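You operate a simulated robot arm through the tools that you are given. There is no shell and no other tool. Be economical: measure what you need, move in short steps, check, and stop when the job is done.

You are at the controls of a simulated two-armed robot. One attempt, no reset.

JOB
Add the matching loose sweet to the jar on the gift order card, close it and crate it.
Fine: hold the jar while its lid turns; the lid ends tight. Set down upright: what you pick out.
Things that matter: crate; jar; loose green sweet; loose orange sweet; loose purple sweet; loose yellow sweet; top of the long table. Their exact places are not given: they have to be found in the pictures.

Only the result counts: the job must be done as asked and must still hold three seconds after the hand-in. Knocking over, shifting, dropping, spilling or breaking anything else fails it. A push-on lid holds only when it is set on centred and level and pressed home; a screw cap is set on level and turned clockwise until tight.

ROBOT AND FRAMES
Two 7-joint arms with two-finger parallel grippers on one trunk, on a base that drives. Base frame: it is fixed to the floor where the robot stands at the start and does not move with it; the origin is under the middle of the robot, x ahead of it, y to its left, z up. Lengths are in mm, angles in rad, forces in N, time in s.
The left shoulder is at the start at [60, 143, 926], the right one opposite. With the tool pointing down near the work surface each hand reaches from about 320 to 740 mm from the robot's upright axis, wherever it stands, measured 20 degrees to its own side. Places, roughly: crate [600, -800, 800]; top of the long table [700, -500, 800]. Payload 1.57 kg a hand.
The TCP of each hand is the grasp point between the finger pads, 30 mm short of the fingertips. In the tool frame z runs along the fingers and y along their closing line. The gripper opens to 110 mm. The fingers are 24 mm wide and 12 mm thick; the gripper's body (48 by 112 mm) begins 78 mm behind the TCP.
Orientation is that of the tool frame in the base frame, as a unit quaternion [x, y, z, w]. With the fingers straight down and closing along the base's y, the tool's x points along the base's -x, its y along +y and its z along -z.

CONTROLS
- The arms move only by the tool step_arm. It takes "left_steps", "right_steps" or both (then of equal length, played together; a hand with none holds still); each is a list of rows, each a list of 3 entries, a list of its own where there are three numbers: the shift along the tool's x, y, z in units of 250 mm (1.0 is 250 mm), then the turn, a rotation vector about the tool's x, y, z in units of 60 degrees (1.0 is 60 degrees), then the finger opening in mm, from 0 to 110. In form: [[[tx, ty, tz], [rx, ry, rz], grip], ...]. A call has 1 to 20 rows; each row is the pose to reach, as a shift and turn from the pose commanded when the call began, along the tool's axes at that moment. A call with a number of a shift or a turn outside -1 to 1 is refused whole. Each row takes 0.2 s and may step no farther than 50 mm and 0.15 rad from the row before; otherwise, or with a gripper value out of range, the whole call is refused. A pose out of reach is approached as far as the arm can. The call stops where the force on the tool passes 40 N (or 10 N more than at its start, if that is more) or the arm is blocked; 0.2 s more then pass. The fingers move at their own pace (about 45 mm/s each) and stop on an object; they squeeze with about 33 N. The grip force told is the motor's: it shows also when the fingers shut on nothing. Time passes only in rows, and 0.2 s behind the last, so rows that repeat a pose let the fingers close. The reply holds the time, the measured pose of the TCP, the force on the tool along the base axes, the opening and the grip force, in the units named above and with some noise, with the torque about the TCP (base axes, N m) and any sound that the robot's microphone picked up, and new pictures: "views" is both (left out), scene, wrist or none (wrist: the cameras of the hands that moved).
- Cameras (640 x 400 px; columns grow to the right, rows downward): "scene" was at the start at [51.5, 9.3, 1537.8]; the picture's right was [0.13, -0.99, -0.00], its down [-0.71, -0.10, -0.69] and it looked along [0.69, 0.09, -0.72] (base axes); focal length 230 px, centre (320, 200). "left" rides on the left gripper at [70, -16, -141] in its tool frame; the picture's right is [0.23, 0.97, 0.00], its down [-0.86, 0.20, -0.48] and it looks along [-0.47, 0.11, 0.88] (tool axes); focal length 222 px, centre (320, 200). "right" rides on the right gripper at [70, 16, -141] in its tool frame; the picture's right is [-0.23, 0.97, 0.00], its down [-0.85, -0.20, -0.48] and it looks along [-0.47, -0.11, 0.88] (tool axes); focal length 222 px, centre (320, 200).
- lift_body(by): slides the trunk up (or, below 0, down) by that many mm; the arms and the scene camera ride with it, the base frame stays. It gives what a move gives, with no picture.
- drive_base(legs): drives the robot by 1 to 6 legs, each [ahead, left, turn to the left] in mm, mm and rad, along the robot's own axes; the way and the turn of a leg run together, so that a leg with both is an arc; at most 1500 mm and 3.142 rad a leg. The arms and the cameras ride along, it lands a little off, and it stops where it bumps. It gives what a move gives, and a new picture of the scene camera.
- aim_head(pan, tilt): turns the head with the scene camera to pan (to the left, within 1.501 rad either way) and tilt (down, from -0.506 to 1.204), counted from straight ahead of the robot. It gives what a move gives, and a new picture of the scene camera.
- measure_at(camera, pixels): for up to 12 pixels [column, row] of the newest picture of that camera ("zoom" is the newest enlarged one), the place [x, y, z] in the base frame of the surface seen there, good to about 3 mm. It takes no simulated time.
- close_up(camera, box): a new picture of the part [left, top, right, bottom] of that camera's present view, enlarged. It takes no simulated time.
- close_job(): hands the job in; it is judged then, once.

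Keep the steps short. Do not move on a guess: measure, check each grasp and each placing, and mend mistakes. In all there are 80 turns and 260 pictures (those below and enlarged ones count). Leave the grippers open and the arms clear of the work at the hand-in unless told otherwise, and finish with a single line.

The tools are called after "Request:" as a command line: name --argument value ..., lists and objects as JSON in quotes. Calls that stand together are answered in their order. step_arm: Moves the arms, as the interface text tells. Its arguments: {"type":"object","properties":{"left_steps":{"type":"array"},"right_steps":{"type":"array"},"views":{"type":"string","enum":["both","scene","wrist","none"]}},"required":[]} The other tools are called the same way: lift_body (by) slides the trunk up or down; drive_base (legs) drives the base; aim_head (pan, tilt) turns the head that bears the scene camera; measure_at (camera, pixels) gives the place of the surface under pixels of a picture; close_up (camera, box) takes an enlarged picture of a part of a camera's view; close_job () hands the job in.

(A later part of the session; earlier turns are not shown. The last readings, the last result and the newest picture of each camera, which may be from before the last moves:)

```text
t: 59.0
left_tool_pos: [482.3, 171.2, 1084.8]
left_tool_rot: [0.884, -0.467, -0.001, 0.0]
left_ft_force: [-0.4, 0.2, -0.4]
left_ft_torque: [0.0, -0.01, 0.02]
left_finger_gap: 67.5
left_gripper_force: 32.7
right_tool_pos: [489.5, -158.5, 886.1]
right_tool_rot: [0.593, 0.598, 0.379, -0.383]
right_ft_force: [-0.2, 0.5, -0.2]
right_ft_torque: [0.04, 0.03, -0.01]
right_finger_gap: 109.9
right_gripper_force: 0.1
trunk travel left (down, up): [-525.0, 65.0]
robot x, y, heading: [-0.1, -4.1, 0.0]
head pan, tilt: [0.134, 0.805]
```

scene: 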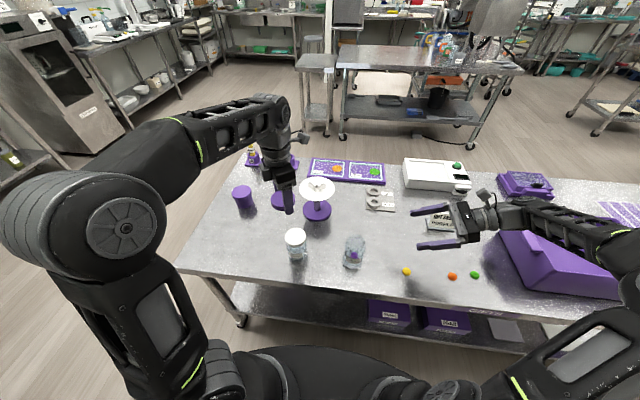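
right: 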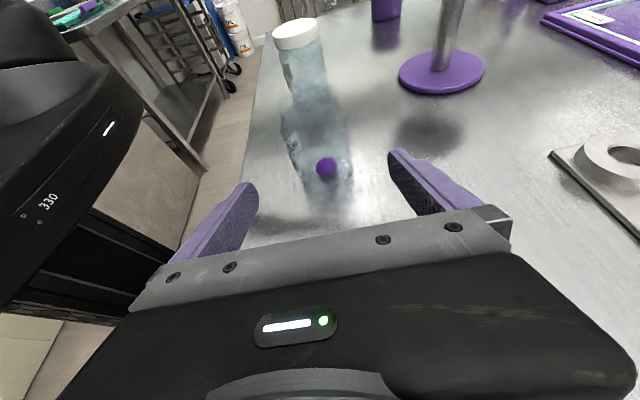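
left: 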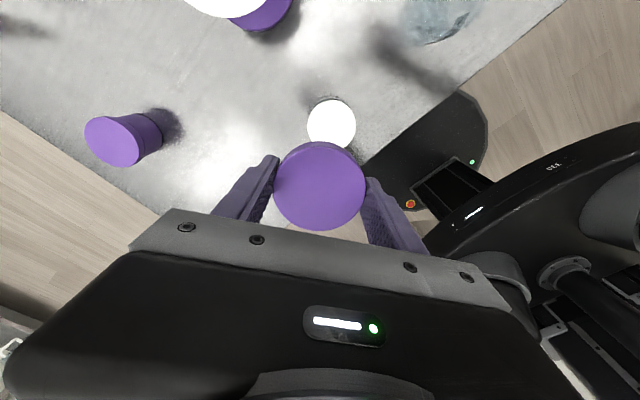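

The jar is centred between the fingers again. I'll advance 118 mm and close.

Request:
step_arm --right_steps '[[[0, 0, 0.12], [0, 0, 0], 110], [[0, 0, 0.24], [0, 0, 0], 110], [[0, 0, 0.36], [0, 0, 0], 110], [[0, 0, 0.472], [0, 0, 0], 110], [[0, 0, 0.472], [0, 0, 0], 110], [[0, 0, 0.472], [0, 0, 0], 85], [[0, 0, 0.472], [0, 0, 0], 70], [[0, 0, 0.472], [0, 0, 0], 50], [[0, 0, 0.472], [0, 0, 0], 40], [[0, 0, 0.472], [0, 0, 0], 40]]' --views "both"

```text
t: 61.2
left_tool_pos: [483.3, 172.9, 1083.5]
left_tool_rot: [0.884, -0.467, -0.001, -0.001]
left_ft_force: [0.1, 0.3, 0.7]
left_ft_torque: [0.01, -0.01, -0.01]
left_finger_gap: 67.6
left_gripper_force: 32.9
right_tool_pos: [487.0, -50.2, 835.7]
right_tool_rot: [0.594, 0.597, 0.38, -0.383]
right_ft_force: [0.0, 0.0, -0.5]
right_ft_torque: [-0.02, 0.03, 0.01]
right_finger_gap: 70.9
right_gripper_force: 32.0
trunk travel left (down, up): [-525.0, 65.0]
robot x, y, heading: [2.2, 0.2, 0.006]
head pan, tilt: [0.134, 0.805]
```

scene: 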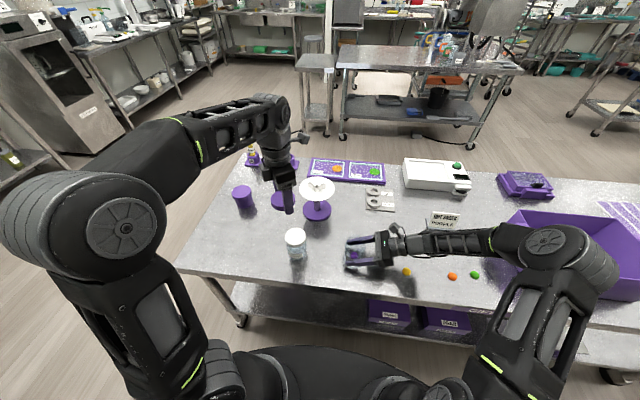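
right: 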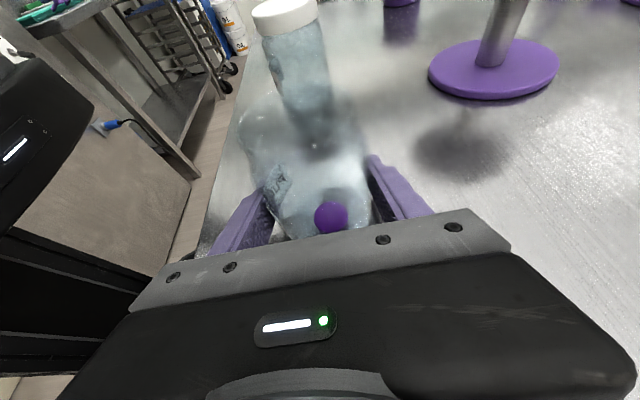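

The jar is held with no side loads. I need the exact neck centre and the lid's offset in the left hand, so I'll zoom and measure both.

Request:
close_up --camera "right" --box '[220, 70, 390, 240]'

Request:
measure_at --camera "zoom" --pixels '[[80, 180], [75, 150], [540, 220], [530, 170], [150, 300], [150, 350], [555, 340], [300, 330]]'

Request:
measure_at --camera "left" --pixels '[[277, 185], [363, 185], [320, 144], [320, 228], [320, 185], [290, 155], [350, 216]]'

```text
2.35 times, centred on (305, 155) of right
```

zoom: 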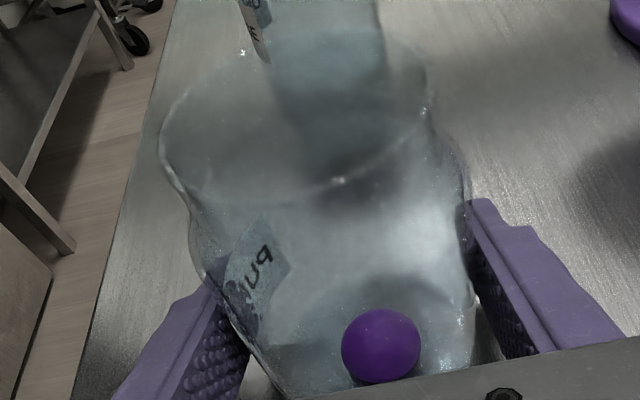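

```text
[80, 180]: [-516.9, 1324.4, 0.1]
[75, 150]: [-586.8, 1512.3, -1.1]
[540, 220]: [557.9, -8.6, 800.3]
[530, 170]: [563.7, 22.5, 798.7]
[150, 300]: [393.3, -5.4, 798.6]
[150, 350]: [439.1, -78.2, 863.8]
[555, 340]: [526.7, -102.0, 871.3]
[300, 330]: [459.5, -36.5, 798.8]
```

```text
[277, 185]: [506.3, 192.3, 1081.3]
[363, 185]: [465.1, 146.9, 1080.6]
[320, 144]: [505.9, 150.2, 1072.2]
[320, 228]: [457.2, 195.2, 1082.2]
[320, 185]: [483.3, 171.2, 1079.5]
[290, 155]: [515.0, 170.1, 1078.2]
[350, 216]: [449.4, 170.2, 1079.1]
```

Request:
measure_at --camera "zoom" --pixels '[[164, 150], [170, 172], [428, 100], [426, 120], [343, 181], [220, 198], [300, 195], [192, 220], [200, 265], [466, 190], [470, 230], [412, 48]]'

```text
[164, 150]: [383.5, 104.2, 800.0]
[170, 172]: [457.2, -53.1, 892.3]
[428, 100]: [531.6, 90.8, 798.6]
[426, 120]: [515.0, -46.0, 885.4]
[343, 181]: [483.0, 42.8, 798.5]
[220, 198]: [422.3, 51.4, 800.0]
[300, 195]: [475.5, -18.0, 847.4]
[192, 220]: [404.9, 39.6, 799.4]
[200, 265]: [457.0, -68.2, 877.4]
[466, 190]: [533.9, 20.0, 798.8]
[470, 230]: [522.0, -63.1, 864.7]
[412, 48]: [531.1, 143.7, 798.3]
```

I'll measure the neck's side edges from the scene camera for the y centre.

Request:
close_up --camera "scene" --box '[330, 220, 390, 280]'

```text
6.67 times, centred on (360, 250) of scene
```

zoom: 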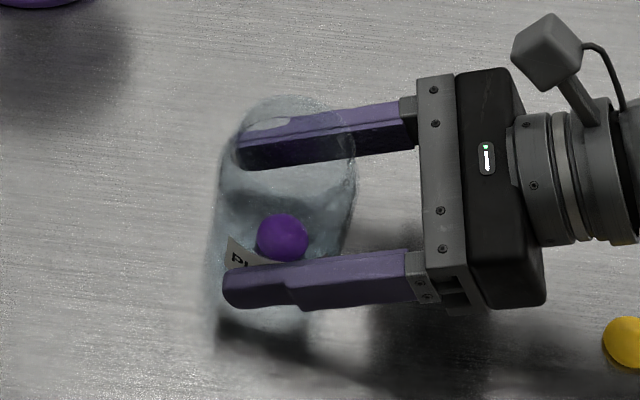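

Request:
measure_at --camera "zoom" --pixels '[[222, 160], [238, 130], [350, 125], [353, 165], [219, 190], [354, 190], [340, 106], [243, 122], [230, 145], [352, 150], [224, 172], [356, 175]]'

```text
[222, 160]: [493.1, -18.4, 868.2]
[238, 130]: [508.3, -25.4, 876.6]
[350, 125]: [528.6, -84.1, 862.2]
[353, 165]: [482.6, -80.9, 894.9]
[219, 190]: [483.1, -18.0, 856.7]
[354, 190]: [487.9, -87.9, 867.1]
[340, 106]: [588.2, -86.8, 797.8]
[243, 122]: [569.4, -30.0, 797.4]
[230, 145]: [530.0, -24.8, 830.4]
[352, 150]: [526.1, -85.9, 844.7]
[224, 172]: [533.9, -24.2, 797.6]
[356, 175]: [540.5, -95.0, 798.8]
```

The estimate is (487.5,-51.5). I'll bring the left hand partway (y≈60) so its camera sees the jar mouth from above for a better fix.

Request:
step_arm --left_steps '[[[0.12, 0.082, 0], [0, 0, 0], 40], [[0.245, 0.165, 0], [0, 0, 0], 40], [[0.368, 0.248, 0], [0, 0, 0], 40], [[0.368, 0.248, 0], [0, 0, 0], 40]]' --views "wrist"

Request:
close_up --camera "left" --box '[310, 20, 470, 140]'

```text
t: 62.2
left_tool_pos: [486.6, 60.0, 1083.8]
left_tool_rot: [0.884, -0.467, -0.001, -0.001]
left_ft_force: [0.4, 0.1, 0.6]
left_ft_torque: [0.03, 0.0, -0.02]
left_finger_gap: 67.2
left_gripper_force: 33.1
right_tool_pos: [487.5, -52.5, 836.5]
right_tool_rot: [0.594, 0.598, 0.379, -0.382]
right_ft_force: [-0.4, -0.1, -0.3]
right_ft_torque: [0.08, -0.01, 0.0]
right_finger_gap: 70.8
right_gripper_force: 33.3
trunk travel left (down, up): [-525.0, 65.0]
robot x, y, heading: [2.2, 1.8, -0.002]
head pan, tilt: [0.134, 0.805]
```

left: 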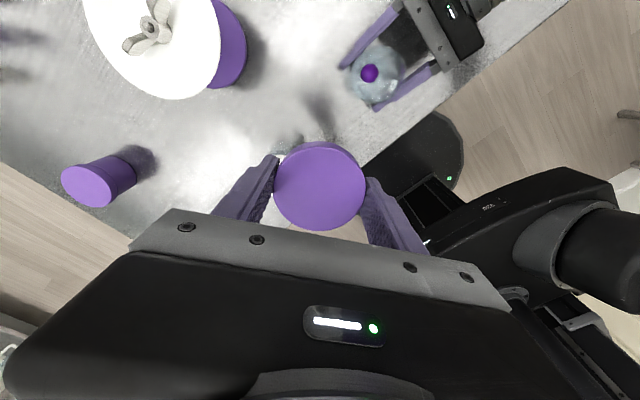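

```text
3.33 times, centred on (390, 80) of left
```

zoom: 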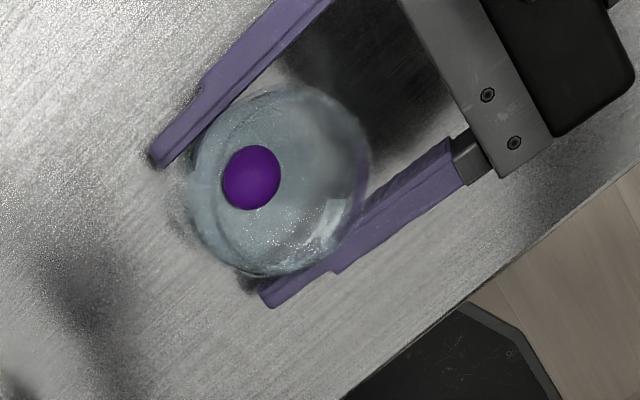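

From this view the mouth centre works out at about (487,-50). I'll move the lid over it at TCP z≈945.

Request:
step_arm --left_steps '[[[0.12, 0.08, 0], [0, 0, 0], 40], [[0.25, 0.16, 0], [0, 0, 0], 40], [[0.371, 0.24, 0], [0, 0, 0], 40], [[0.371, 0.24, 0.19], [0, 0, 0], 40], [[0.371, 0.24, 0.38], [0, 0, 0], 40], [[0.371, 0.24, 0.5], [0, 0, 0], 40], [[0.371, 0.24, 0.556], [0, 0, 0], 40], [[0.371, 0.24, 0.556], [0, 0, 0], 40]]' --views "both"

Request:
close_up --camera "right" --box '[180, 0, 440, 220]'

Request:
close_up --camera "scene" --box '[320, 200, 400, 280]'

```text
t: 64.0
left_tool_pos: [488.7, -47.2, 945.1]
left_tool_rot: [0.884, -0.467, 0.0, -0.001]
left_ft_force: [-0.5, -0.3, 0.3]
left_ft_torque: [0.02, 0.03, -0.01]
left_finger_gap: 67.2
left_gripper_force: 33.0
left hand out of reach, approached as far as the arm can: row 3
right_tool_pos: [488.2, -51.7, 837.5]
right_tool_rot: [0.594, 0.598, 0.379, -0.383]
right_ft_force: [0.3, 0.1, -0.4]
right_ft_torque: [0.0, -0.04, 0.0]
right_finger_gap: 70.9
right_gripper_force: 33.0
trunk travel left (down, up): [-525.0, 65.0]
robot x, y, heading: [2.5, 2.0, 0.001]
head pan, tilt: [0.134, 0.805]
```

scene: 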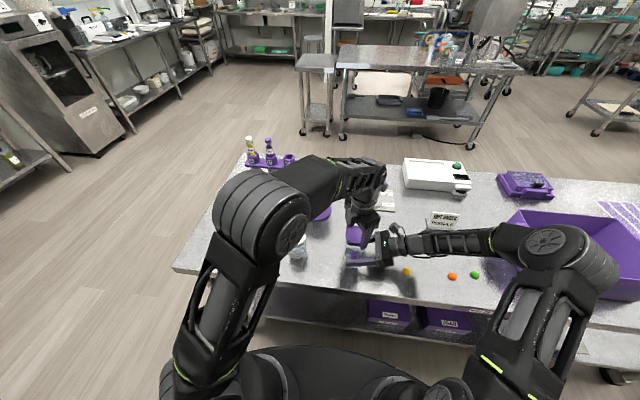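
left: 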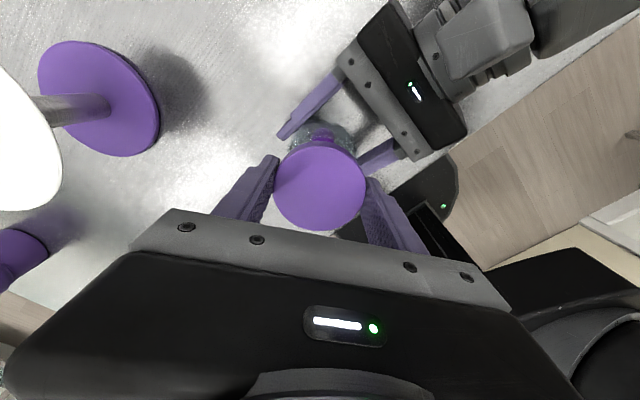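

```text
1.82 times, centred on (310, 110) of right
```

zoom: 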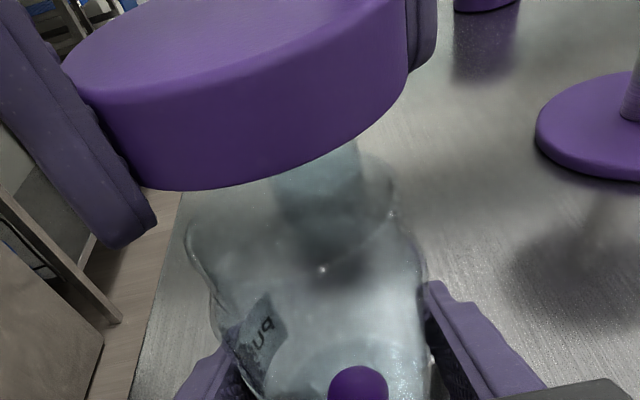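

```text
5.00 times, centred on (360, 240) of scene
```

zoom: 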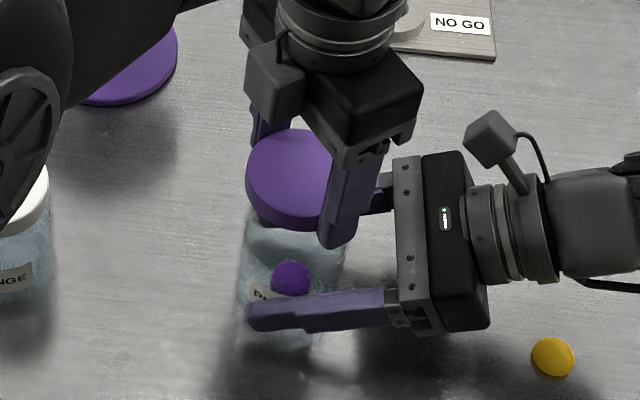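

The reading (488.7,-47.2) has noise. I'll lower 18 mm to just above engagement and read again.

Request:
step_arm --left_steps '[[[0, 0, 0.03], [0, 0, 0], 40], [[0, 0, 0.06], [0, 0, 0], 40], [[0, 0, 0.072], [0, 0, 0], 40], [[0, 0, 0.072], [0, 0, 0], 40]]' --views "wrist"

Request:
step_arm --left_steps '[[[0, 0, 0], [0, 0, 0], 40]]' --views "none"

Request:
close_up --camera "right" --box '[180, 30, 440, 230]'

Request:
close_up --camera "left" --box '[240, 100, 400, 240]'

```text
t: 65.0
left_tool_pos: [487.1, -47.5, 927.1]
left_tool_rot: [0.884, -0.468, -0.001, 0.0]
left_ft_force: [0.4, -0.8, -0.5]
left_ft_torque: [0.01, -0.03, -0.03]
left_finger_gap: 67.3
left_gripper_force: 33.2
right_tool_pos: [487.7, -51.0, 836.7]
right_tool_rot: [0.594, 0.598, 0.379, -0.383]
right_ft_force: [0.9, -0.3, -0.3]
right_ft_torque: [0.0, -0.02, 0.02]
right_finger_gap: 70.8
right_gripper_force: 33.5
trunk travel left (down, up): [-525.0, 65.0]
robot x, y, heading: [-2.9, 1.8, 0.002]
head pan, tilt: [0.134, 0.805]
```

left: 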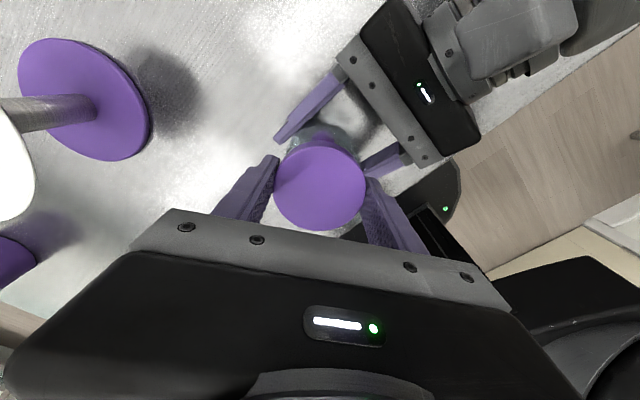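

```text
t: 65.4
left_tool_pos: [487.7, -48.2, 925.5]
left_tool_rot: [0.884, -0.468, -0.001, 0.0]
left_ft_force: [-0.4, -0.3, -0.7]
left_ft_torque: [0.03, 0.01, 0.01]
left_finger_gap: 67.2
left_gripper_force: 33.0
right_tool_pos: [487.7, -50.9, 836.4]
right_tool_rot: [0.594, 0.598, 0.379, -0.382]
right_ft_force: [0.5, -0.7, -0.2]
right_ft_torque: [0.01, -0.03, 0.01]
right_finger_gap: 70.9
right_gripper_force: 33.3
trunk travel left (down, up): [-525.0, 65.0]
robot x, y, heading: [1.0, 1.9, 0.003]
head pan, tilt: [0.134, 0.805]
```

```text
2.00 times, centred on (310, 130) of right
```

zoom: 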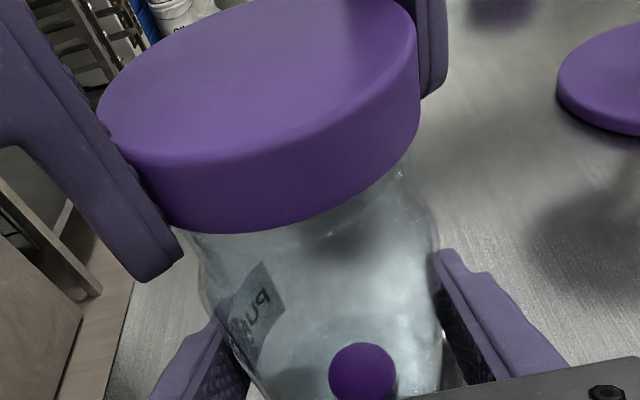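

```text
2.86 times, centred on (320, 170) of left
```

zoom: 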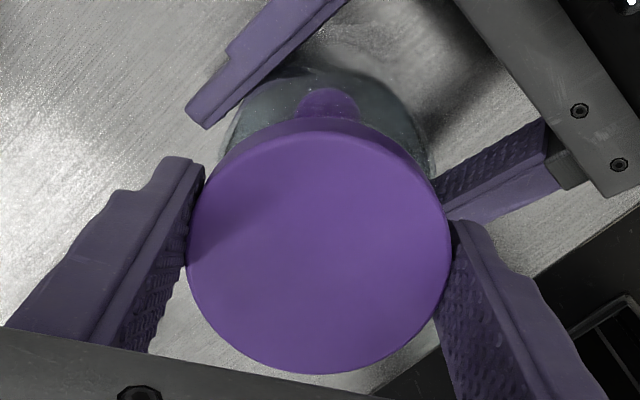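

I'll shift 2 mm along tool x (the best combined estimate), and lower 6 mm, watching the forces.

Request:
step_arm --left_steps '[[[0.008, 0, 0], [0, 0, 0], 40], [[0.008, 0, 0.008], [0, 0, 0], 40], [[0.008, 0, 0.016], [0, 0, 0], 40], [[0.008, 0, 0.024], [0, 0, 0], 40]]' --views "none"

Request:
step_arm --left_steps '[[[0, 0, 0.004], [0, 0, 0], 40], [[0, 0, 0.008], [0, 0, 0], 40]]' --views "none"

```text
t: 66.4
left_tool_pos: [489.8, -51.1, 921.3]
left_tool_rot: [0.884, -0.467, 0.0, -0.001]
left_ft_force: [-1.1, 0.0, -0.9]
left_ft_torque: [0.02, -0.01, 0.01]
left_finger_gap: 67.1
left_gripper_force: 32.5
right_tool_pos: [486.8, -51.0, 836.9]
right_tool_rot: [0.594, 0.598, 0.38, -0.383]
right_ft_force: [0.3, 0.4, -0.1]
right_ft_torque: [-0.03, 0.0, -0.01]
right_finger_gap: 71.1
right_gripper_force: 33.0
trunk travel left (down, up): [-525.0, 65.0]
robot x, y, heading: [2.2, 2.4, -0.002]
head pan, tilt: [0.134, 0.805]
```

```text
t: 67.0
left_tool_pos: [487.9, -50.8, 918.0]
left_tool_rot: [0.884, -0.467, -0.001, 0.0]
left_ft_force: [0.0, -0.6, 0.7]
left_ft_torque: [0.0, -0.02, -0.02]
left_finger_gap: 67.5
left_gripper_force: 32.8
right_tool_pos: [486.6, -52.2, 836.8]
right_tool_rot: [0.593, 0.598, 0.379, -0.384]
right_ft_force: [-0.5, 0.3, 0.3]
right_ft_torque: [-0.08, 0.0, 0.0]
right_finger_gap: 71.2
right_gripper_force: 33.6
trunk travel left (down, up): [-525.0, 65.0]
robot x, y, heading: [-1.0, -0.9, -0.001]
head pan, tilt: [0.134, 0.805]
```

Still free at 918. I'll keep lowering in 1 mm steps.

Request:
step_arm --left_steps '[[[0, 0, 0.004], [0, 0, 0], 40], [[0, 0, 0.008], [0, 0, 0], 40], [[0, 0, 0.012], [0, 0, 0], 40]]' --views "none"

Request:
close_up --camera "right" --box '[180, 30, 440, 230]'

```text
t: 67.8
left_tool_pos: [490.2, -51.1, 915.9]
left_tool_rot: [0.884, -0.467, -0.002, -0.001]
left_ft_force: [-1.6, -2.8, 2.1]
left_ft_torque: [-0.1, 0.06, 0.0]
left_finger_gap: 67.3
left_gripper_force: 33.5
right_tool_pos: [487.0, -51.1, 836.7]
right_tool_rot: [0.594, 0.598, 0.379, -0.383]
right_ft_force: [2.7, 2.8, -1.2]
right_ft_torque: [-0.16, 0.08, 0.01]
right_finger_gap: 70.9
right_gripper_force: 33.2
trunk travel left (down, up): [-525.0, 65.0]
robot x, y, heading: [-1.9, -1.7, -0.001]
head pan, tilt: [0.134, 0.805]
```

```text
2.00 times, centred on (310, 130) of right
```

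zoom: 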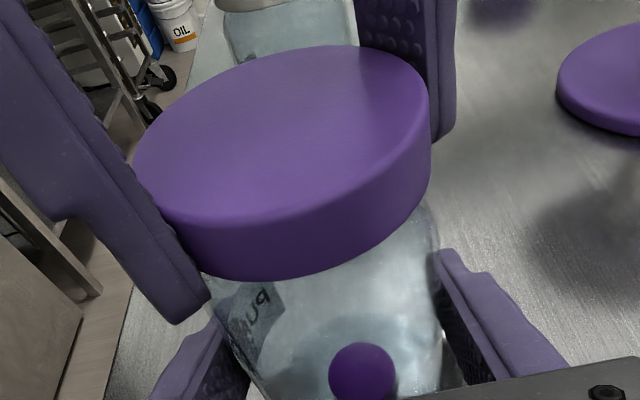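

Light contact (about 3 N side). I'll ease 0.8 mm along that push, and lower another 2 mm.

Request:
step_arm --left_steps '[[[0.001, 0.004, 0.002], [0, 0, 0], 40], [[0.001, 0.004, 0.006], [0, 0, 0], 40], [[0.001, 0.004, 0.008], [0, 0, 0], 40]]' --views "none"

```text
t: 68.6
left_tool_pos: [489.5, -51.5, 914.6]
left_tool_rot: [0.884, -0.467, 0.0, 0.0]
left_ft_force: [0.9, -0.2, -0.8]
left_ft_torque: [0.01, -0.01, 0.01]
left_finger_gap: 67.2
left_gripper_force: 33.0
right_tool_pos: [486.9, -50.4, 836.0]
right_tool_rot: [0.594, 0.597, 0.38, -0.383]
right_ft_force: [0.1, 0.6, 0.8]
right_ft_torque: [-0.02, -0.01, 0.0]
right_finger_gap: 70.8
right_gripper_force: 33.1
trunk travel left (down, up): [-525.0, 65.0]
robot x, y, heading: [-2.1, 0.9, -0.0]
head pan, tilt: [0.134, 0.805]
```

No load now, so the lid is centred over the neck. I'll keep lowering until the threads meet.

Request:
step_arm --left_steps '[[[0, 0, 0.004], [0, 0, 0], 40], [[0, 0, 0.008], [0, 0, 0], 40], [[0, 0, 0.01], [0, 0, 0], 40]]' --views "none"

```text
t: 69.4
left_tool_pos: [488.5, -51.7, 911.3]
left_tool_rot: [0.884, -0.467, -0.001, 0.0]
left_ft_force: [-0.1, -0.1, 0.3]
left_ft_torque: [0.03, 0.03, 0.01]
left_finger_gap: 67.3
left_gripper_force: 33.0
right_tool_pos: [486.5, -50.6, 836.3]
right_tool_rot: [0.594, 0.597, 0.38, -0.382]
right_ft_force: [0.7, 0.9, 0.3]
right_ft_torque: [0.02, -0.03, -0.01]
right_finger_gap: 70.8
right_gripper_force: 32.9
trunk travel left (down, up): [-525.0, 65.0]
robot x, y, heading: [1.1, 0.5, -0.001]
head pan, tilt: [0.134, 0.805]
```

Request:
step_arm --left_steps '[[[0, 0, 0.004], [0, 0, 0], 40], [[0, 0, 0.008], [0, 0, 0], 40], [[0, 0, 0.01], [0, 0, 0], 40]]' --views "none"

```text
t: 70.2
left_tool_pos: [489.8, -52.3, 910.1]
left_tool_rot: [0.884, -0.467, 0.001, 0.0]
left_ft_force: [-0.2, -2.0, 1.9]
left_ft_torque: [-0.18, -0.28, 0.01]
left_finger_gap: 67.4
left_gripper_force: 33.4
right_tool_pos: [487.0, -51.1, 836.9]
right_tool_rot: [0.593, 0.598, 0.379, -0.383]
right_ft_force: [-0.8, 2.4, -0.2]
right_ft_torque: [0.03, 0.24, 0.0]
right_finger_gap: 70.9
right_gripper_force: 33.1
trunk travel left (down, up): [-525.0, 65.0]
robot x, y, heading: [-1.2, -2.5, -0.004]
head pan, tilt: [0.134, 0.805]
```

The threads are meeting (slight torque). I'll turn 60° clockwise while following down about 1 mm.

Request:
step_arm --left_steps '[[[0, 0, 0.001], [0, 0, 0.125], 40], [[0, 0, 0.0015], [0, 0, 0.25], 40], [[0, 0, 0.002], [0, 0, 0.375], 40], [[0, 0, 0.0025], [0, 0, 0.5], 40], [[0, 0, 0.003], [0, 0, 0.625], 40], [[0, 0, 0.0035], [0, 0, 0.75], 40], [[0, 0, 0.004], [0, 0, 0.875], 40], [[0, 0, 0.0045], [0, 0, 1.0], 40]]' --views "none"

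```text
t: 72.0
left_tool_pos: [486.0, -51.9, 909.3]
left_tool_rot: [-0.531, 0.848, 0.0, -0.001]
left_ft_force: [-19.5, -11.3, 19.6]
left_ft_torque: [-0.23, 0.35, 0.03]
left_finger_gap: 67.4
left_gripper_force: 32.6
right_tool_pos: [488.6, -51.1, 836.3]
right_tool_rot: [0.595, 0.597, 0.38, -0.381]
right_ft_force: [16.6, 13.0, -12.0]
right_ft_torque: [-0.36, 0.92, 0.0]
right_finger_gap: 70.9
right_gripper_force: 33.3
trunk travel left (down, up): [-525.0, 65.0]
robot x, y, heading: [3.2, 0.1, -0.003]
head pan, tilt: [0.134, 0.805]
```

Pressing 20 N with some side load. I'll relieve the side by about 1.4 mm and turn another 60° at constant height.

Request:
step_arm --left_steps '[[[0.0046, 0.003, 0], [0, 0, 0], 40], [[0.0046, 0.003, 0], [0, 0, 0.125], 40], [[0.0046, 0.003, 0], [0, 0, 0.25], 40], [[0.0046, 0.003, 0], [0, 0, 0.375], 40], [[0.0046, 0.003, 0], [0, 0, 0.5], 40], [[0.0046, 0.003, 0], [0, 0, 0.625], 40], [[0.0046, 0.003, 0], [0, 0, 0.75], 40], [[0.0046, 0.003, 0], [0, 0, 0.875], 40], [[0.0046, 0.003, 0], [0, 0, 1.0], 40]]' --views "wrist"

Request:
close_up --camera "right" --box '[180, 30, 440, 230]'

```text
t: 74.0
left_tool_pos: [486.0, -50.4, 908.4]
left_tool_rot: [-0.036, 0.999, 0.001, -0.002]
left_ft_force: [-21.6, 3.9, 10.6]
left_ft_torque: [0.08, 0.23, 0.02]
left_finger_gap: 67.3
left_gripper_force: 33.0
right_tool_pos: [488.5, -52.2, 836.6]
right_tool_rot: [0.594, 0.598, 0.379, -0.381]
right_ft_force: [22.6, -2.3, -3.9]
right_ft_torque: [0.2, 0.96, -0.05]
right_finger_gap: 71.0
right_gripper_force: 33.3
trunk travel left (down, up): [-525.0, 65.0]
robot x, y, heading: [0.1, 4.3, -0.003]
head pan, tilt: [0.134, 0.805]
```

left: 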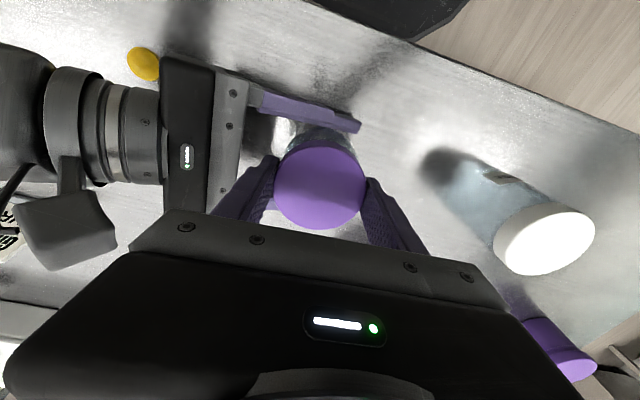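

```text
2.00 times, centred on (310, 130) of right
```

zoom: 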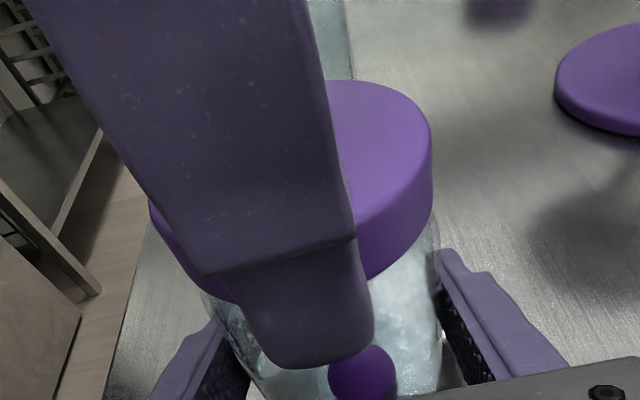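

The vertical load fell from 20 to 11 N, so the thread is drawing the lid down. I'll relieve the 21 N in -x and turn another 60°.

Request:
step_arm --left_steps '[[[0.006, 0, 0], [0, 0, 0], 40], [[0.006, 0, 0], [0, 0, 0.125], 40], [[0.006, 0, 0.0005], [0, 0, 0.25], 40], [[0.006, 0, 0.001], [0, 0, 0.375], 40], [[0.006, 0, 0.0015], [0, 0, 0.5], 40], [[0.006, 0, 0.002], [0, 0, 0.625], 40], [[0.006, 0, 0.002], [0, 0, 0.75], 40], [[0.006, 0, 0.003], [0, 0, 0.875], 40], [[0.006, 0, 0.003], [0, 0, 1.0], 40]]' --views "none"

```text
t: 76.0
left_tool_pos: [486.3, -49.9, 907.7]
left_tool_rot: [0.468, 0.884, 0.002, -0.001]
left_ft_force: [0.9, 23.0, 3.5]
left_ft_torque: [0.59, -0.22, 0.03]
left_finger_gap: 67.1
left_gripper_force: 32.9
right_tool_pos: [486.9, -51.6, 836.0]
right_tool_rot: [0.593, 0.598, 0.379, -0.383]
right_ft_force: [2.9, -22.4, 9.3]
right_ft_torque: [0.51, -0.03, 0.09]
right_finger_gap: 70.9
right_gripper_force: 32.9
trunk travel left (down, up): [-525.0, 65.0]
robot x, y, heading: [0.1, 1.8, 0.003]
head pan, tilt: [0.134, 0.805]
```

The side load turns with the hand, so the lid sits slightly off-centre in the grip. It's time to regrasp: open, rise 60 mm, and rotate back counter-clockwise 180°.

Request:
step_arm --left_steps '[[[0, 0, 0], [0, 0, 0], 75], [[0, 0, 0], [0, 0, 0], 90], [[0, 0, 0], [0, 0, 0], 105], [[0, 0, -0.06], [0, 0, 0], 105], [[0, 0, -0.16], [0, 0, 0], 105], [[0, 0, -0.28], [0, 0, 0], 105]]' --views "wrist"

Request:
step_arm --left_steps '[[[0, 0, 0], [0, 0, -0.125], 105], [[0, 0, 0], [0, 0, -0.25], 105], [[0, 0, 0], [0, 0, -0.375], 105], [[0, 0, 0], [0, 0, -0.5], 105], [[0, 0, 0], [0, 0, -0.625], 105], [[0, 0, 0], [0, 0, -0.75], 105], [[0, 0, 0], [0, 0, -0.875], 105], [[0, 0, 0], [0, 0, -1.0], 105]]' --views "none"

Request:
step_arm --left_steps '[[[0, 0, 0], [0, 0, -0.125], 105], [[0, 0, 0], [0, 0, -0.25], 105], [[0, 0, 0], [0, 0, -0.375], 105], [[0, 0, 0], [0, 0, -0.5], 105], [[0, 0, 0], [0, 0, -0.625], 105], [[0, 0, 0], [0, 0, -0.75], 105], [[0, 0, 0], [0, 0, -0.875], 105], [[0, 0, 0], [0, 0, -1.0], 105]]' --views "none"

Request:
step_arm --left_steps '[[[0, 0, 0], [0, 0, -0.125], 105], [[0, 0, 0], [0, 0, -0.25], 105], [[0, 0, 0], [0, 0, -0.375], 105], [[0, 0, 0], [0, 0, -0.5], 105], [[0, 0, 0], [0, 0, -0.625], 105], [[0, 0, 0], [0, 0, -0.75], 105], [[0, 0, 0], [0, 0, -0.875], 105], [[0, 0, 0], [0, 0, -1.0], 105]]' --views "wrist"

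```text
t: 77.4
left_tool_pos: [484.6, -52.5, 979.5]
left_tool_rot: [0.467, 0.884, 0.0, -0.002]
left_ft_force: [0.2, 0.1, 0.7]
left_ft_torque: [0.0, 0.0, 0.0]
left_finger_gap: 105.0
left_gripper_force: 0.0
right_tool_pos: [485.4, -50.8, 836.6]
right_tool_rot: [0.594, 0.598, 0.379, -0.382]
right_ft_force: [-2.1, 1.0, 4.0]
right_ft_torque: [-0.18, 0.02, -0.04]
right_finger_gap: 70.9
right_gripper_force: 32.9
trunk travel left (down, up): [-525.0, 65.0]
robot x, y, heading: [3.4, 0.1, 0.001]
head pan, tilt: [0.134, 0.805]
```

left: 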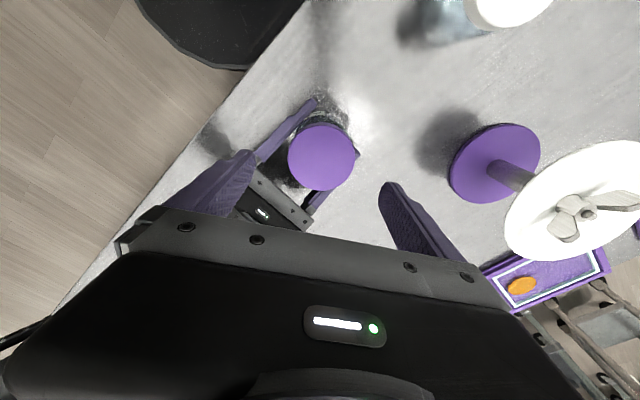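

```text
t: 79.2
left_tool_pos: [485.5, -51.5, 977.2]
left_tool_rot: [-0.038, 0.999, 0.001, 0.0]
left_ft_force: [0.9, -0.4, -0.2]
left_ft_torque: [0.01, 0.02, -0.01]
left_finger_gap: 105.4
left_gripper_force: 0.0
right_tool_pos: [486.7, -51.5, 836.8]
right_tool_rot: [0.593, 0.598, 0.379, -0.383]
right_ft_force: [-0.1, 0.2, 3.9]
right_ft_torque: [-0.17, 0.0, -0.01]
right_finger_gap: 71.1
right_gripper_force: 32.6
trunk travel left (down, up): [-525.0, 65.0]
robot x, y, heading: [-1.1, 2.6, -0.003]
head pan, tilt: [0.134, 0.805]
```

```text
t: 81.0
left_tool_pos: [485.6, -51.7, 978.5]
left_tool_rot: [-0.533, 0.846, 0.001, 0.0]
left_ft_force: [0.8, -0.6, -1.0]
left_ft_torque: [-0.01, 0.0, 0.0]
left_finger_gap: 105.2
left_gripper_force: 0.0
right_tool_pos: [486.7, -51.1, 836.8]
right_tool_rot: [0.593, 0.598, 0.379, -0.384]
right_ft_force: [0.1, 0.4, 3.6]
right_ft_torque: [-0.18, 0.02, -0.02]
right_finger_gap: 70.9
right_gripper_force: 33.0
trunk travel left (down, up): [-525.0, 65.0]
robot x, y, heading: [0.8, -3.1, -0.003]
head pan, tilt: [0.134, 0.805]
```

```text
t: 82.8
left_tool_pos: [486.1, -53.5, 978.0]
left_tool_rot: [0.884, -0.467, -0.001, -0.001]
left_ft_force: [-0.1, 0.2, 0.6]
left_ft_torque: [0.01, 0.02, 0.04]
left_finger_gap: 105.1
left_gripper_force: 0.1
right_tool_pos: [487.4, -51.3, 835.9]
right_tool_rot: [0.594, 0.598, 0.379, -0.382]
right_ft_force: [0.5, -0.5, 2.2]
right_ft_torque: [-0.14, 0.02, 0.02]
right_finger_gap: 70.9
right_gripper_force: 32.7
trunk travel left (down, up): [-525.0, 65.0]
robot x, y, heading: [1.4, -1.8, 0.001]
head pan, tilt: [0.134, 0.805]
```

left: 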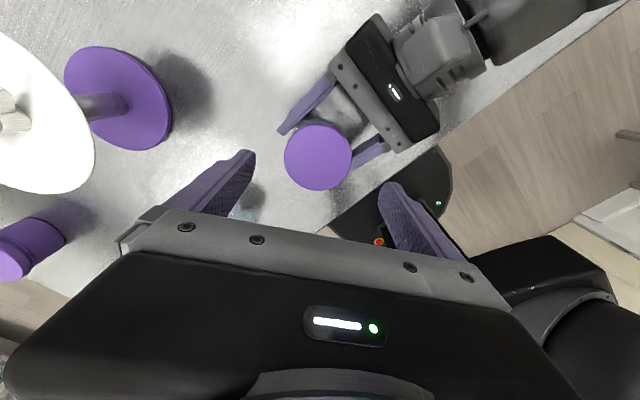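

Both camera views agree: the lid centre lies 2 mm from the hand axis along the closing line. I'll check the lid's height and level.

Request:
measure_at --camera "left" --pixels '[[318, 157], [290, 157], [346, 157], [318, 130], [318, 184], [300, 140], [336, 175], [300, 175], [336, 140]]'

Request:
close_up --camera "right" --box '[180, 50, 440, 250]'

```text
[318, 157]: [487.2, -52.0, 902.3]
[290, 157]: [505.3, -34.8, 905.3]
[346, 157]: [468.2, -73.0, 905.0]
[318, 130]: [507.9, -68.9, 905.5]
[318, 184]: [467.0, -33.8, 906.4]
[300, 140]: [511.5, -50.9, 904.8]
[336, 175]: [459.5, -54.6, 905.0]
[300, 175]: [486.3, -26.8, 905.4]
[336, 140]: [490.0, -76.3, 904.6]
```

```text
2.00 times, centred on (310, 150) of right
```

zoom: 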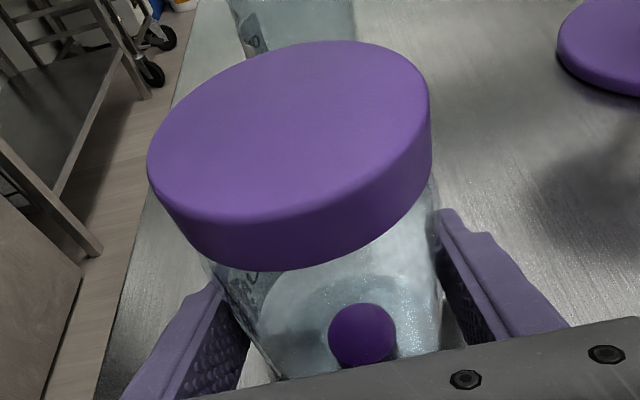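

The lid is level at 905, with about 2–3 mm to go. I'll descend centred and grip.

Request:
step_arm --left_steps '[[[0, -0.008, 0.1], [0, 0, 0], 105], [[0, -0.008, 0.2], [0, 0, 0], 105], [[0, -0.008, 0.26], [0, 0, 0], 105], [[0, -0.008, 0.28], [0, 0, 0], 105], [[0, -0.008, 0.28], [0, 0, 0], 85], [[0, -0.008, 0.28], [0, 0, 0], 70], [[0, -0.008, 0.28], [0, 0, 0], 50], [[0, -0.008, 0.28], [0, 0, 0], 40], [[0, -0.008, 0.28], [0, 0, 0], 40]]' --views "none"

Request:
step_arm --left_steps '[[[0, 0, 0.0005], [0, 0, 0.125], 40], [[0, 0, 0.001], [0, 0, 0.25], 40], [[0, 0, 0.001], [0, 0, 0.375], 40], [[0, 0, 0.0015], [0, 0, 0.5], 40], [[0, 0, 0.002], [0, 0, 0.625], 40], [[0, 0, 0.002], [0, 0, 0.75], 40], [[0, 0, 0.0025], [0, 0, 0.875], 40], [[0, 0, 0.003], [0, 0, 1.0], 40]]' --views "none"

```text
t: 84.8
left_tool_pos: [486.7, -51.6, 907.5]
left_tool_rot: [0.884, -0.467, -0.002, -0.001]
left_ft_force: [-2.5, -1.6, 0.4]
left_ft_torque: [-0.03, 0.03, -0.02]
left_finger_gap: 67.9
left_gripper_force: 32.6
right_tool_pos: [487.9, -52.2, 837.1]
right_tool_rot: [0.594, 0.598, 0.379, -0.382]
right_ft_force: [1.9, 1.2, 1.5]
right_ft_torque: [-0.14, 0.14, -0.01]
right_finger_gap: 70.9
right_gripper_force: 32.9
trunk travel left (down, up): [-525.0, 65.0]
robot x, y, heading: [-0.2, 3.0, -0.006]
head pan, tilt: [0.134, 0.805]
```

```text
t: 86.6
left_tool_pos: [486.6, -52.0, 907.4]
left_tool_rot: [-0.531, 0.848, 0.001, 0.0]
left_ft_force: [-5.2, 2.5, 10.7]
left_ft_torque: [-0.01, 0.21, 0.1]
left_finger_gap: 67.4
left_gripper_force: 33.0
right_tool_pos: [486.8, -51.7, 835.9]
right_tool_rot: [0.594, 0.598, 0.379, -0.382]
right_ft_force: [4.2, -1.2, -3.8]
right_ft_torque: [-0.05, 0.14, -0.1]
right_finger_gap: 70.8
right_gripper_force: 32.9
trunk travel left (down, up): [-525.0, 65.0]
robot x, y, heading: [1.2, 2.3, 0.001]
head pan, tilt: [0.134, 0.805]
```

Side loads are small now. I'll continue 60° at the same height, then check.

Request:
step_arm --left_steps '[[[0, 0, 0], [0, 0, 0.125], 40], [[0, 0, 0], [0, 0, 0.25], 40], [[0, 0, 0.0005], [0, 0, 0.375], 40], [[0, 0, 0.0005], [0, 0, 0.5], 40], [[0, 0, 0.001], [0, 0, 0.625], 40], [[0, 0, 0.001], [0, 0, 0.75], 40], [[0, 0, 0.0015], [0, 0, 0.875], 40], [[0, 0, 0.0015], [0, 0, 1.0], 40]]' --views "none"

Request:
step_arm --left_steps '[[[0, 0, 0], [0, 0, 0.125], 40], [[0, 0, 0.0005], [0, 0, 0.25], 40], [[0, 0, 0.001], [0, 0, 0.375], 40], [[0, 0, 0.001], [0, 0, 0.5], 40], [[0, 0, 0.0015], [0, 0, 0.625], 40], [[0, 0, 0.002], [0, 0, 0.75], 40], [[0, 0, 0.002], [0, 0, 0.875], 40], [[0, 0, 0.002], [0, 0, 1.0], 40]]' --views "wrist"

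```text
t: 88.4
left_tool_pos: [487.4, -50.6, 906.6]
left_tool_rot: [-0.037, 0.999, 0.001, -0.002]
left_ft_force: [-4.6, 4.2, 7.5]
left_ft_torque: [-0.01, 0.04, 0.92]
left_finger_gap: 67.9
left_gripper_force: 32.9
right_tool_pos: [487.6, -52.0, 836.7]
right_tool_rot: [0.593, 0.598, 0.379, -0.383]
right_ft_force: [4.1, -3.4, -1.2]
right_ft_torque: [0.11, 0.26, -0.97]
right_finger_gap: 71.1
right_gripper_force: 33.0
trunk travel left (down, up): [-525.0, 65.0]
robot x, y, heading: [3.9, -0.1, -0.0]
head pan, tilt: [0.134, 0.805]
```

```text
t: 90.2
left_tool_pos: [487.7, -52.6, 906.1]
left_tool_rot: [0.466, 0.885, -0.001, 0.001]
left_ft_force: [4.0, 5.9, 15.1]
left_ft_torque: [-0.06, -0.01, 1.12]
left_finger_gap: 67.8
left_gripper_force: 33.0
right_tool_pos: [486.6, -51.3, 837.3]
right_tool_rot: [0.593, 0.598, 0.379, -0.383]
right_ft_force: [-1.8, -6.3, -0.8]
right_ft_torque: [0.19, -0.32, -1.08]
right_finger_gap: 71.3
right_gripper_force: 33.0
trunk travel left (down, up): [-525.0, 65.0]
robot x, y, heading: [-0.9, 1.9, -0.003]
head pan, tilt: [0.134, 0.805]
```

left: 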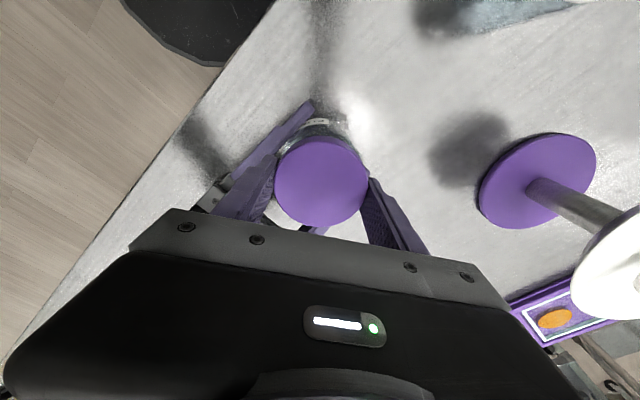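

The turning torque climbed to about 1.1 N·m, so the lid has reached its stop and the grip slipped. I'll check the lid's height and level, then open the left hand.

Request:
step_arm --left_steps '[[[0, 0, 0], [0, 0, 0], 75], [[0, 0, 0], [0, 0, 0], 90], [[0, 0, 0], [0, 0, 0], 105], [[0, 0, -0.06], [0, 0, 0], 105], [[0, 0, -0.16], [0, 0, 0], 105], [[0, 0, -0.28], [0, 0, 0], 105], [[0, 0, -0.28], [0, 0, 0], 105]]' --views "wrist"

Request:
measure_at --camera "left" --pixels '[[322, 157], [295, 157], [350, 157], [322, 130], [322, 184], [304, 140], [340, 175], [304, 175], [340, 140]]'

Request:
close_up --camera "right" --box '[180, 50, 440, 250]'

Request:
close_up --camera "scene" --box '[320, 215, 400, 275]'

```text
t: 91.8
left_tool_pos: [486.4, -51.6, 974.8]
left_tool_rot: [0.467, 0.884, 0.001, -0.001]
left_ft_force: [-0.6, -0.1, -0.2]
left_ft_torque: [-0.02, 0.02, -0.04]
left_finger_gap: 105.1
left_gripper_force: 0.0
right_tool_pos: [486.2, -50.8, 836.5]
right_tool_rot: [0.593, 0.598, 0.379, -0.383]
right_ft_force: [-1.2, 0.7, 3.4]
right_ft_torque: [-0.08, -0.06, 0.0]
right_finger_gap: 71.1
right_gripper_force: 33.5
trunk travel left (down, up): [-525.0, 65.0]
robot x, y, heading: [-0.7, -0.3, -0.005]
head pan, tilt: [0.134, 0.805]
```

left: 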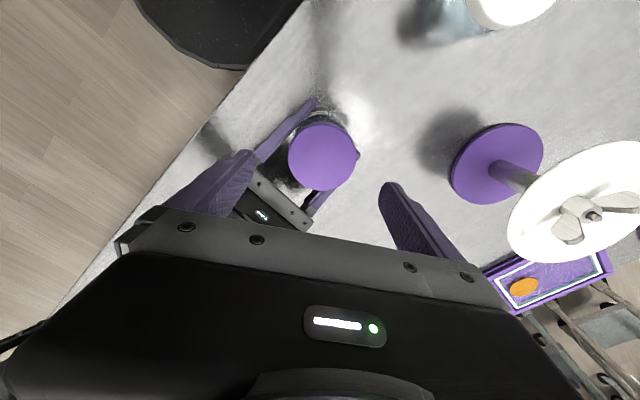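

```text
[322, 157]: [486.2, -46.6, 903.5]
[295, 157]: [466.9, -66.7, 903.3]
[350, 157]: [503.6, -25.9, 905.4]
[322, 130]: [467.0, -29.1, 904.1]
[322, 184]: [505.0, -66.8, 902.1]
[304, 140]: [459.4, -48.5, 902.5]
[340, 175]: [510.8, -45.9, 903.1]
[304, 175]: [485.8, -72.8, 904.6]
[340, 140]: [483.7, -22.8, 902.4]
```

```text
2.00 times, centred on (310, 150) of right
```

zoom: 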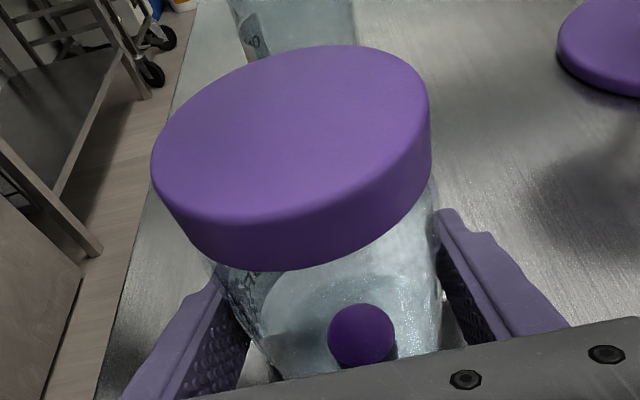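

```text
6.67 times, centred on (360, 245) of scene
```

zoom: 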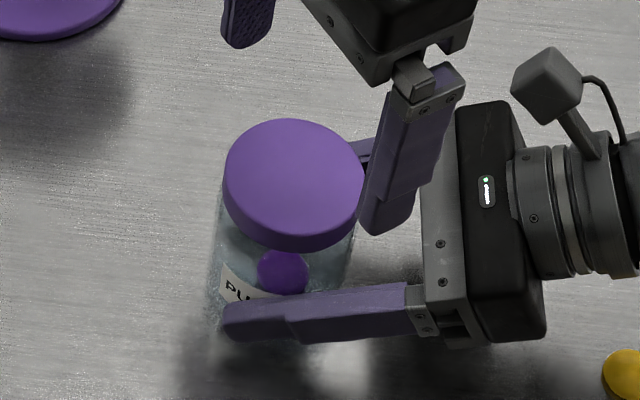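

The lid is closed, level at 903, as at the start. I'll now release the jar with the right hand, back it out and raise it, and look to the right where the crate is.

Request:
step_arm --right_steps '[[[0, 0, 0], [0, 0, 0], 85], [[0, 0, 0], [0, 0, 0], 100], [[0, 0, 0], [0, 0, 0], 110], [[0, 0, -0.12], [0, 0, 0], 110], [[0, 0, -0.26], [0, 0, 0], 110], [[0, 0, -0.42], [0, 0, 0], 110], [[0, 0, -0.58], [0, 0, 0], 110], [[0.14, 0, -0.68], [0, 0, 0], 110], [[0.3, 0, -0.76], [0, 0, 0], 110], [[0.46, 0, -0.8], [0, 0, 0], 110]]' --views "none"

Request:
aim_head --pan -0.75 --tilt 0.75

```text
t: 94.0
left_tool_pos: [485.2, -52.1, 973.9]
left_tool_rot: [0.468, 0.884, 0.0, -0.001]
left_ft_force: [0.4, 0.5, -0.4]
left_ft_torque: [0.0, 0.01, 0.0]
left_finger_gap: 105.1
left_gripper_force: 0.0
right_tool_pos: [488.5, -185.3, 1026.4]
right_tool_rot: [0.593, 0.599, 0.378, -0.383]
right_ft_force: [-0.4, 0.3, 0.3]
right_ft_torque: [-0.02, 0.0, -0.01]
right_finger_gap: 110.2
right_gripper_force: 0.0
trunk travel left (down, up): [-525.0, 65.0]
robot x, y, heading: [-1.3, -0.5, 0.003]
head pan, tilt: [0.134, 0.805]
```

```text
t: 95.2
left_tool_pos: [485.9, -51.8, 974.6]
left_tool_rot: [0.467, 0.884, 0.001, -0.001]
left_ft_force: [-0.8, 0.2, 0.5]
left_ft_torque: [-0.03, -0.01, -0.01]
left_finger_gap: 104.9
left_gripper_force: 0.0
right_tool_pos: [489.1, -183.4, 1024.1]
right_tool_rot: [0.594, 0.598, 0.38, -0.382]
right_ft_force: [-0.5, -0.3, -0.5]
right_ft_torque: [-0.02, 0.0, 0.02]
right_finger_gap: 110.0
right_gripper_force: 0.1
trunk travel left (down, up): [-525.0, 65.0]
robot x, y, heading: [-0.2, 2.6, -0.001]
head pan, tilt: [-0.75, 0.75]
```

scene: 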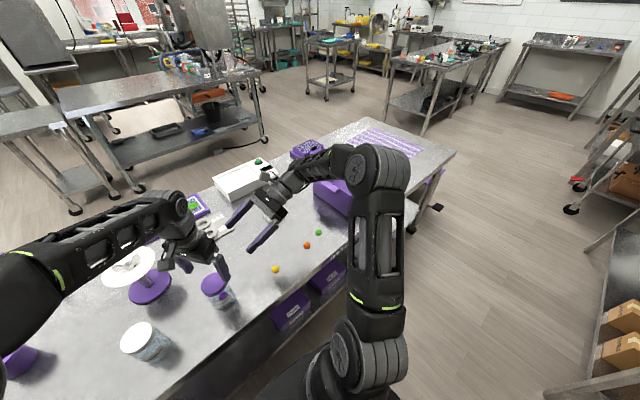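

The floor to the right is clear. The left hand goes back down to take the jar by its lid and closes.

Request:
step_arm --left_steps '[[[0.002, 0.008, 0.1], [0, 0, 0], 105], [[0.002, 0.008, 0.2], [0, 0, 0], 105], [[0.002, 0.008, 0.26], [0, 0, 0], 105], [[0.002, 0.008, 0.284], [0, 0, 0], 105], [[0.002, 0.008, 0.284], [0, 0, 0], 85], [[0.002, 0.008, 0.284], [0, 0, 0], 70], [[0.002, 0.008, 0.284], [0, 0, 0], 50], [[0.002, 0.008, 0.284], [0, 0, 0], 40], [[0.002, 0.008, 0.284], [0, 0, 0], 40]]' --views "wrist"

```text
t: 97.2
left_tool_pos: [489.4, -50.3, 905.1]
left_tool_rot: [0.467, 0.884, 0.001, -0.001]
left_ft_force: [-0.9, -0.5, 9.9]
left_ft_torque: [0.05, 0.02, 0.06]
left_finger_gap: 68.8
left_gripper_force: 32.5
right_tool_pos: [488.9, -183.7, 1026.4]
right_tool_rot: [0.593, 0.598, 0.379, -0.383]
right_ft_force: [-0.2, -0.4, -0.7]
right_ft_torque: [-0.05, 0.0, 0.0]
right_finger_gap: 109.9
right_gripper_force: 0.0
trunk travel left (down, up): [-525.0, 65.0]
robot x, y, heading: [-2.1, -0.8, -0.0]
head pan, tilt: [-0.75, 0.75]
```

left: 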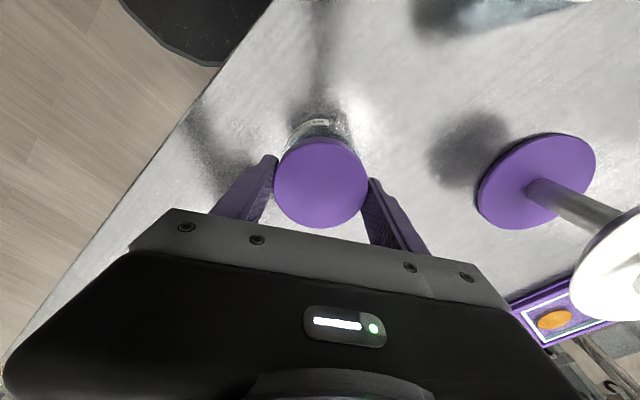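

The gap of 68.8 with a 10 N upward force suggests the tips are on the jar's shoulder. I'll reopen, rise 4 mm and close on the lid alone.

Request:
step_arm --left_steps '[[[0, 0, 0], [0, 0, 0], 75], [[0, 0, 0], [0, 0, 0], 80], [[0, 0, -0.016], [0, 0, 0], 80], [[0, 0, -0.016], [0, 0, 0], 65], [[0, 0, -0.016], [0, 0, 0], 40], [[0, 0, -0.016], [0, 0, 0], 40]]' --views "none"

```text
t: 98.6
left_tool_pos: [488.4, -51.1, 908.4]
left_tool_rot: [0.466, 0.885, 0.0, -0.001]
left_ft_force: [-0.7, 1.4, -1.2]
left_ft_torque: [0.04, 0.02, -0.02]
left_finger_gap: 67.5
left_gripper_force: 33.1
right_tool_pos: [488.3, -185.6, 1025.0]
right_tool_rot: [0.594, 0.597, 0.38, -0.383]
right_ft_force: [-0.5, 0.3, 0.6]
right_ft_torque: [0.0, 0.03, -0.01]
right_finger_gap: 109.7
right_gripper_force: 0.0
trunk travel left (down, up): [-525.0, 65.0]
robot x, y, heading: [0.7, -1.7, -0.001]
head pan, tilt: [-0.75, 0.75]
```

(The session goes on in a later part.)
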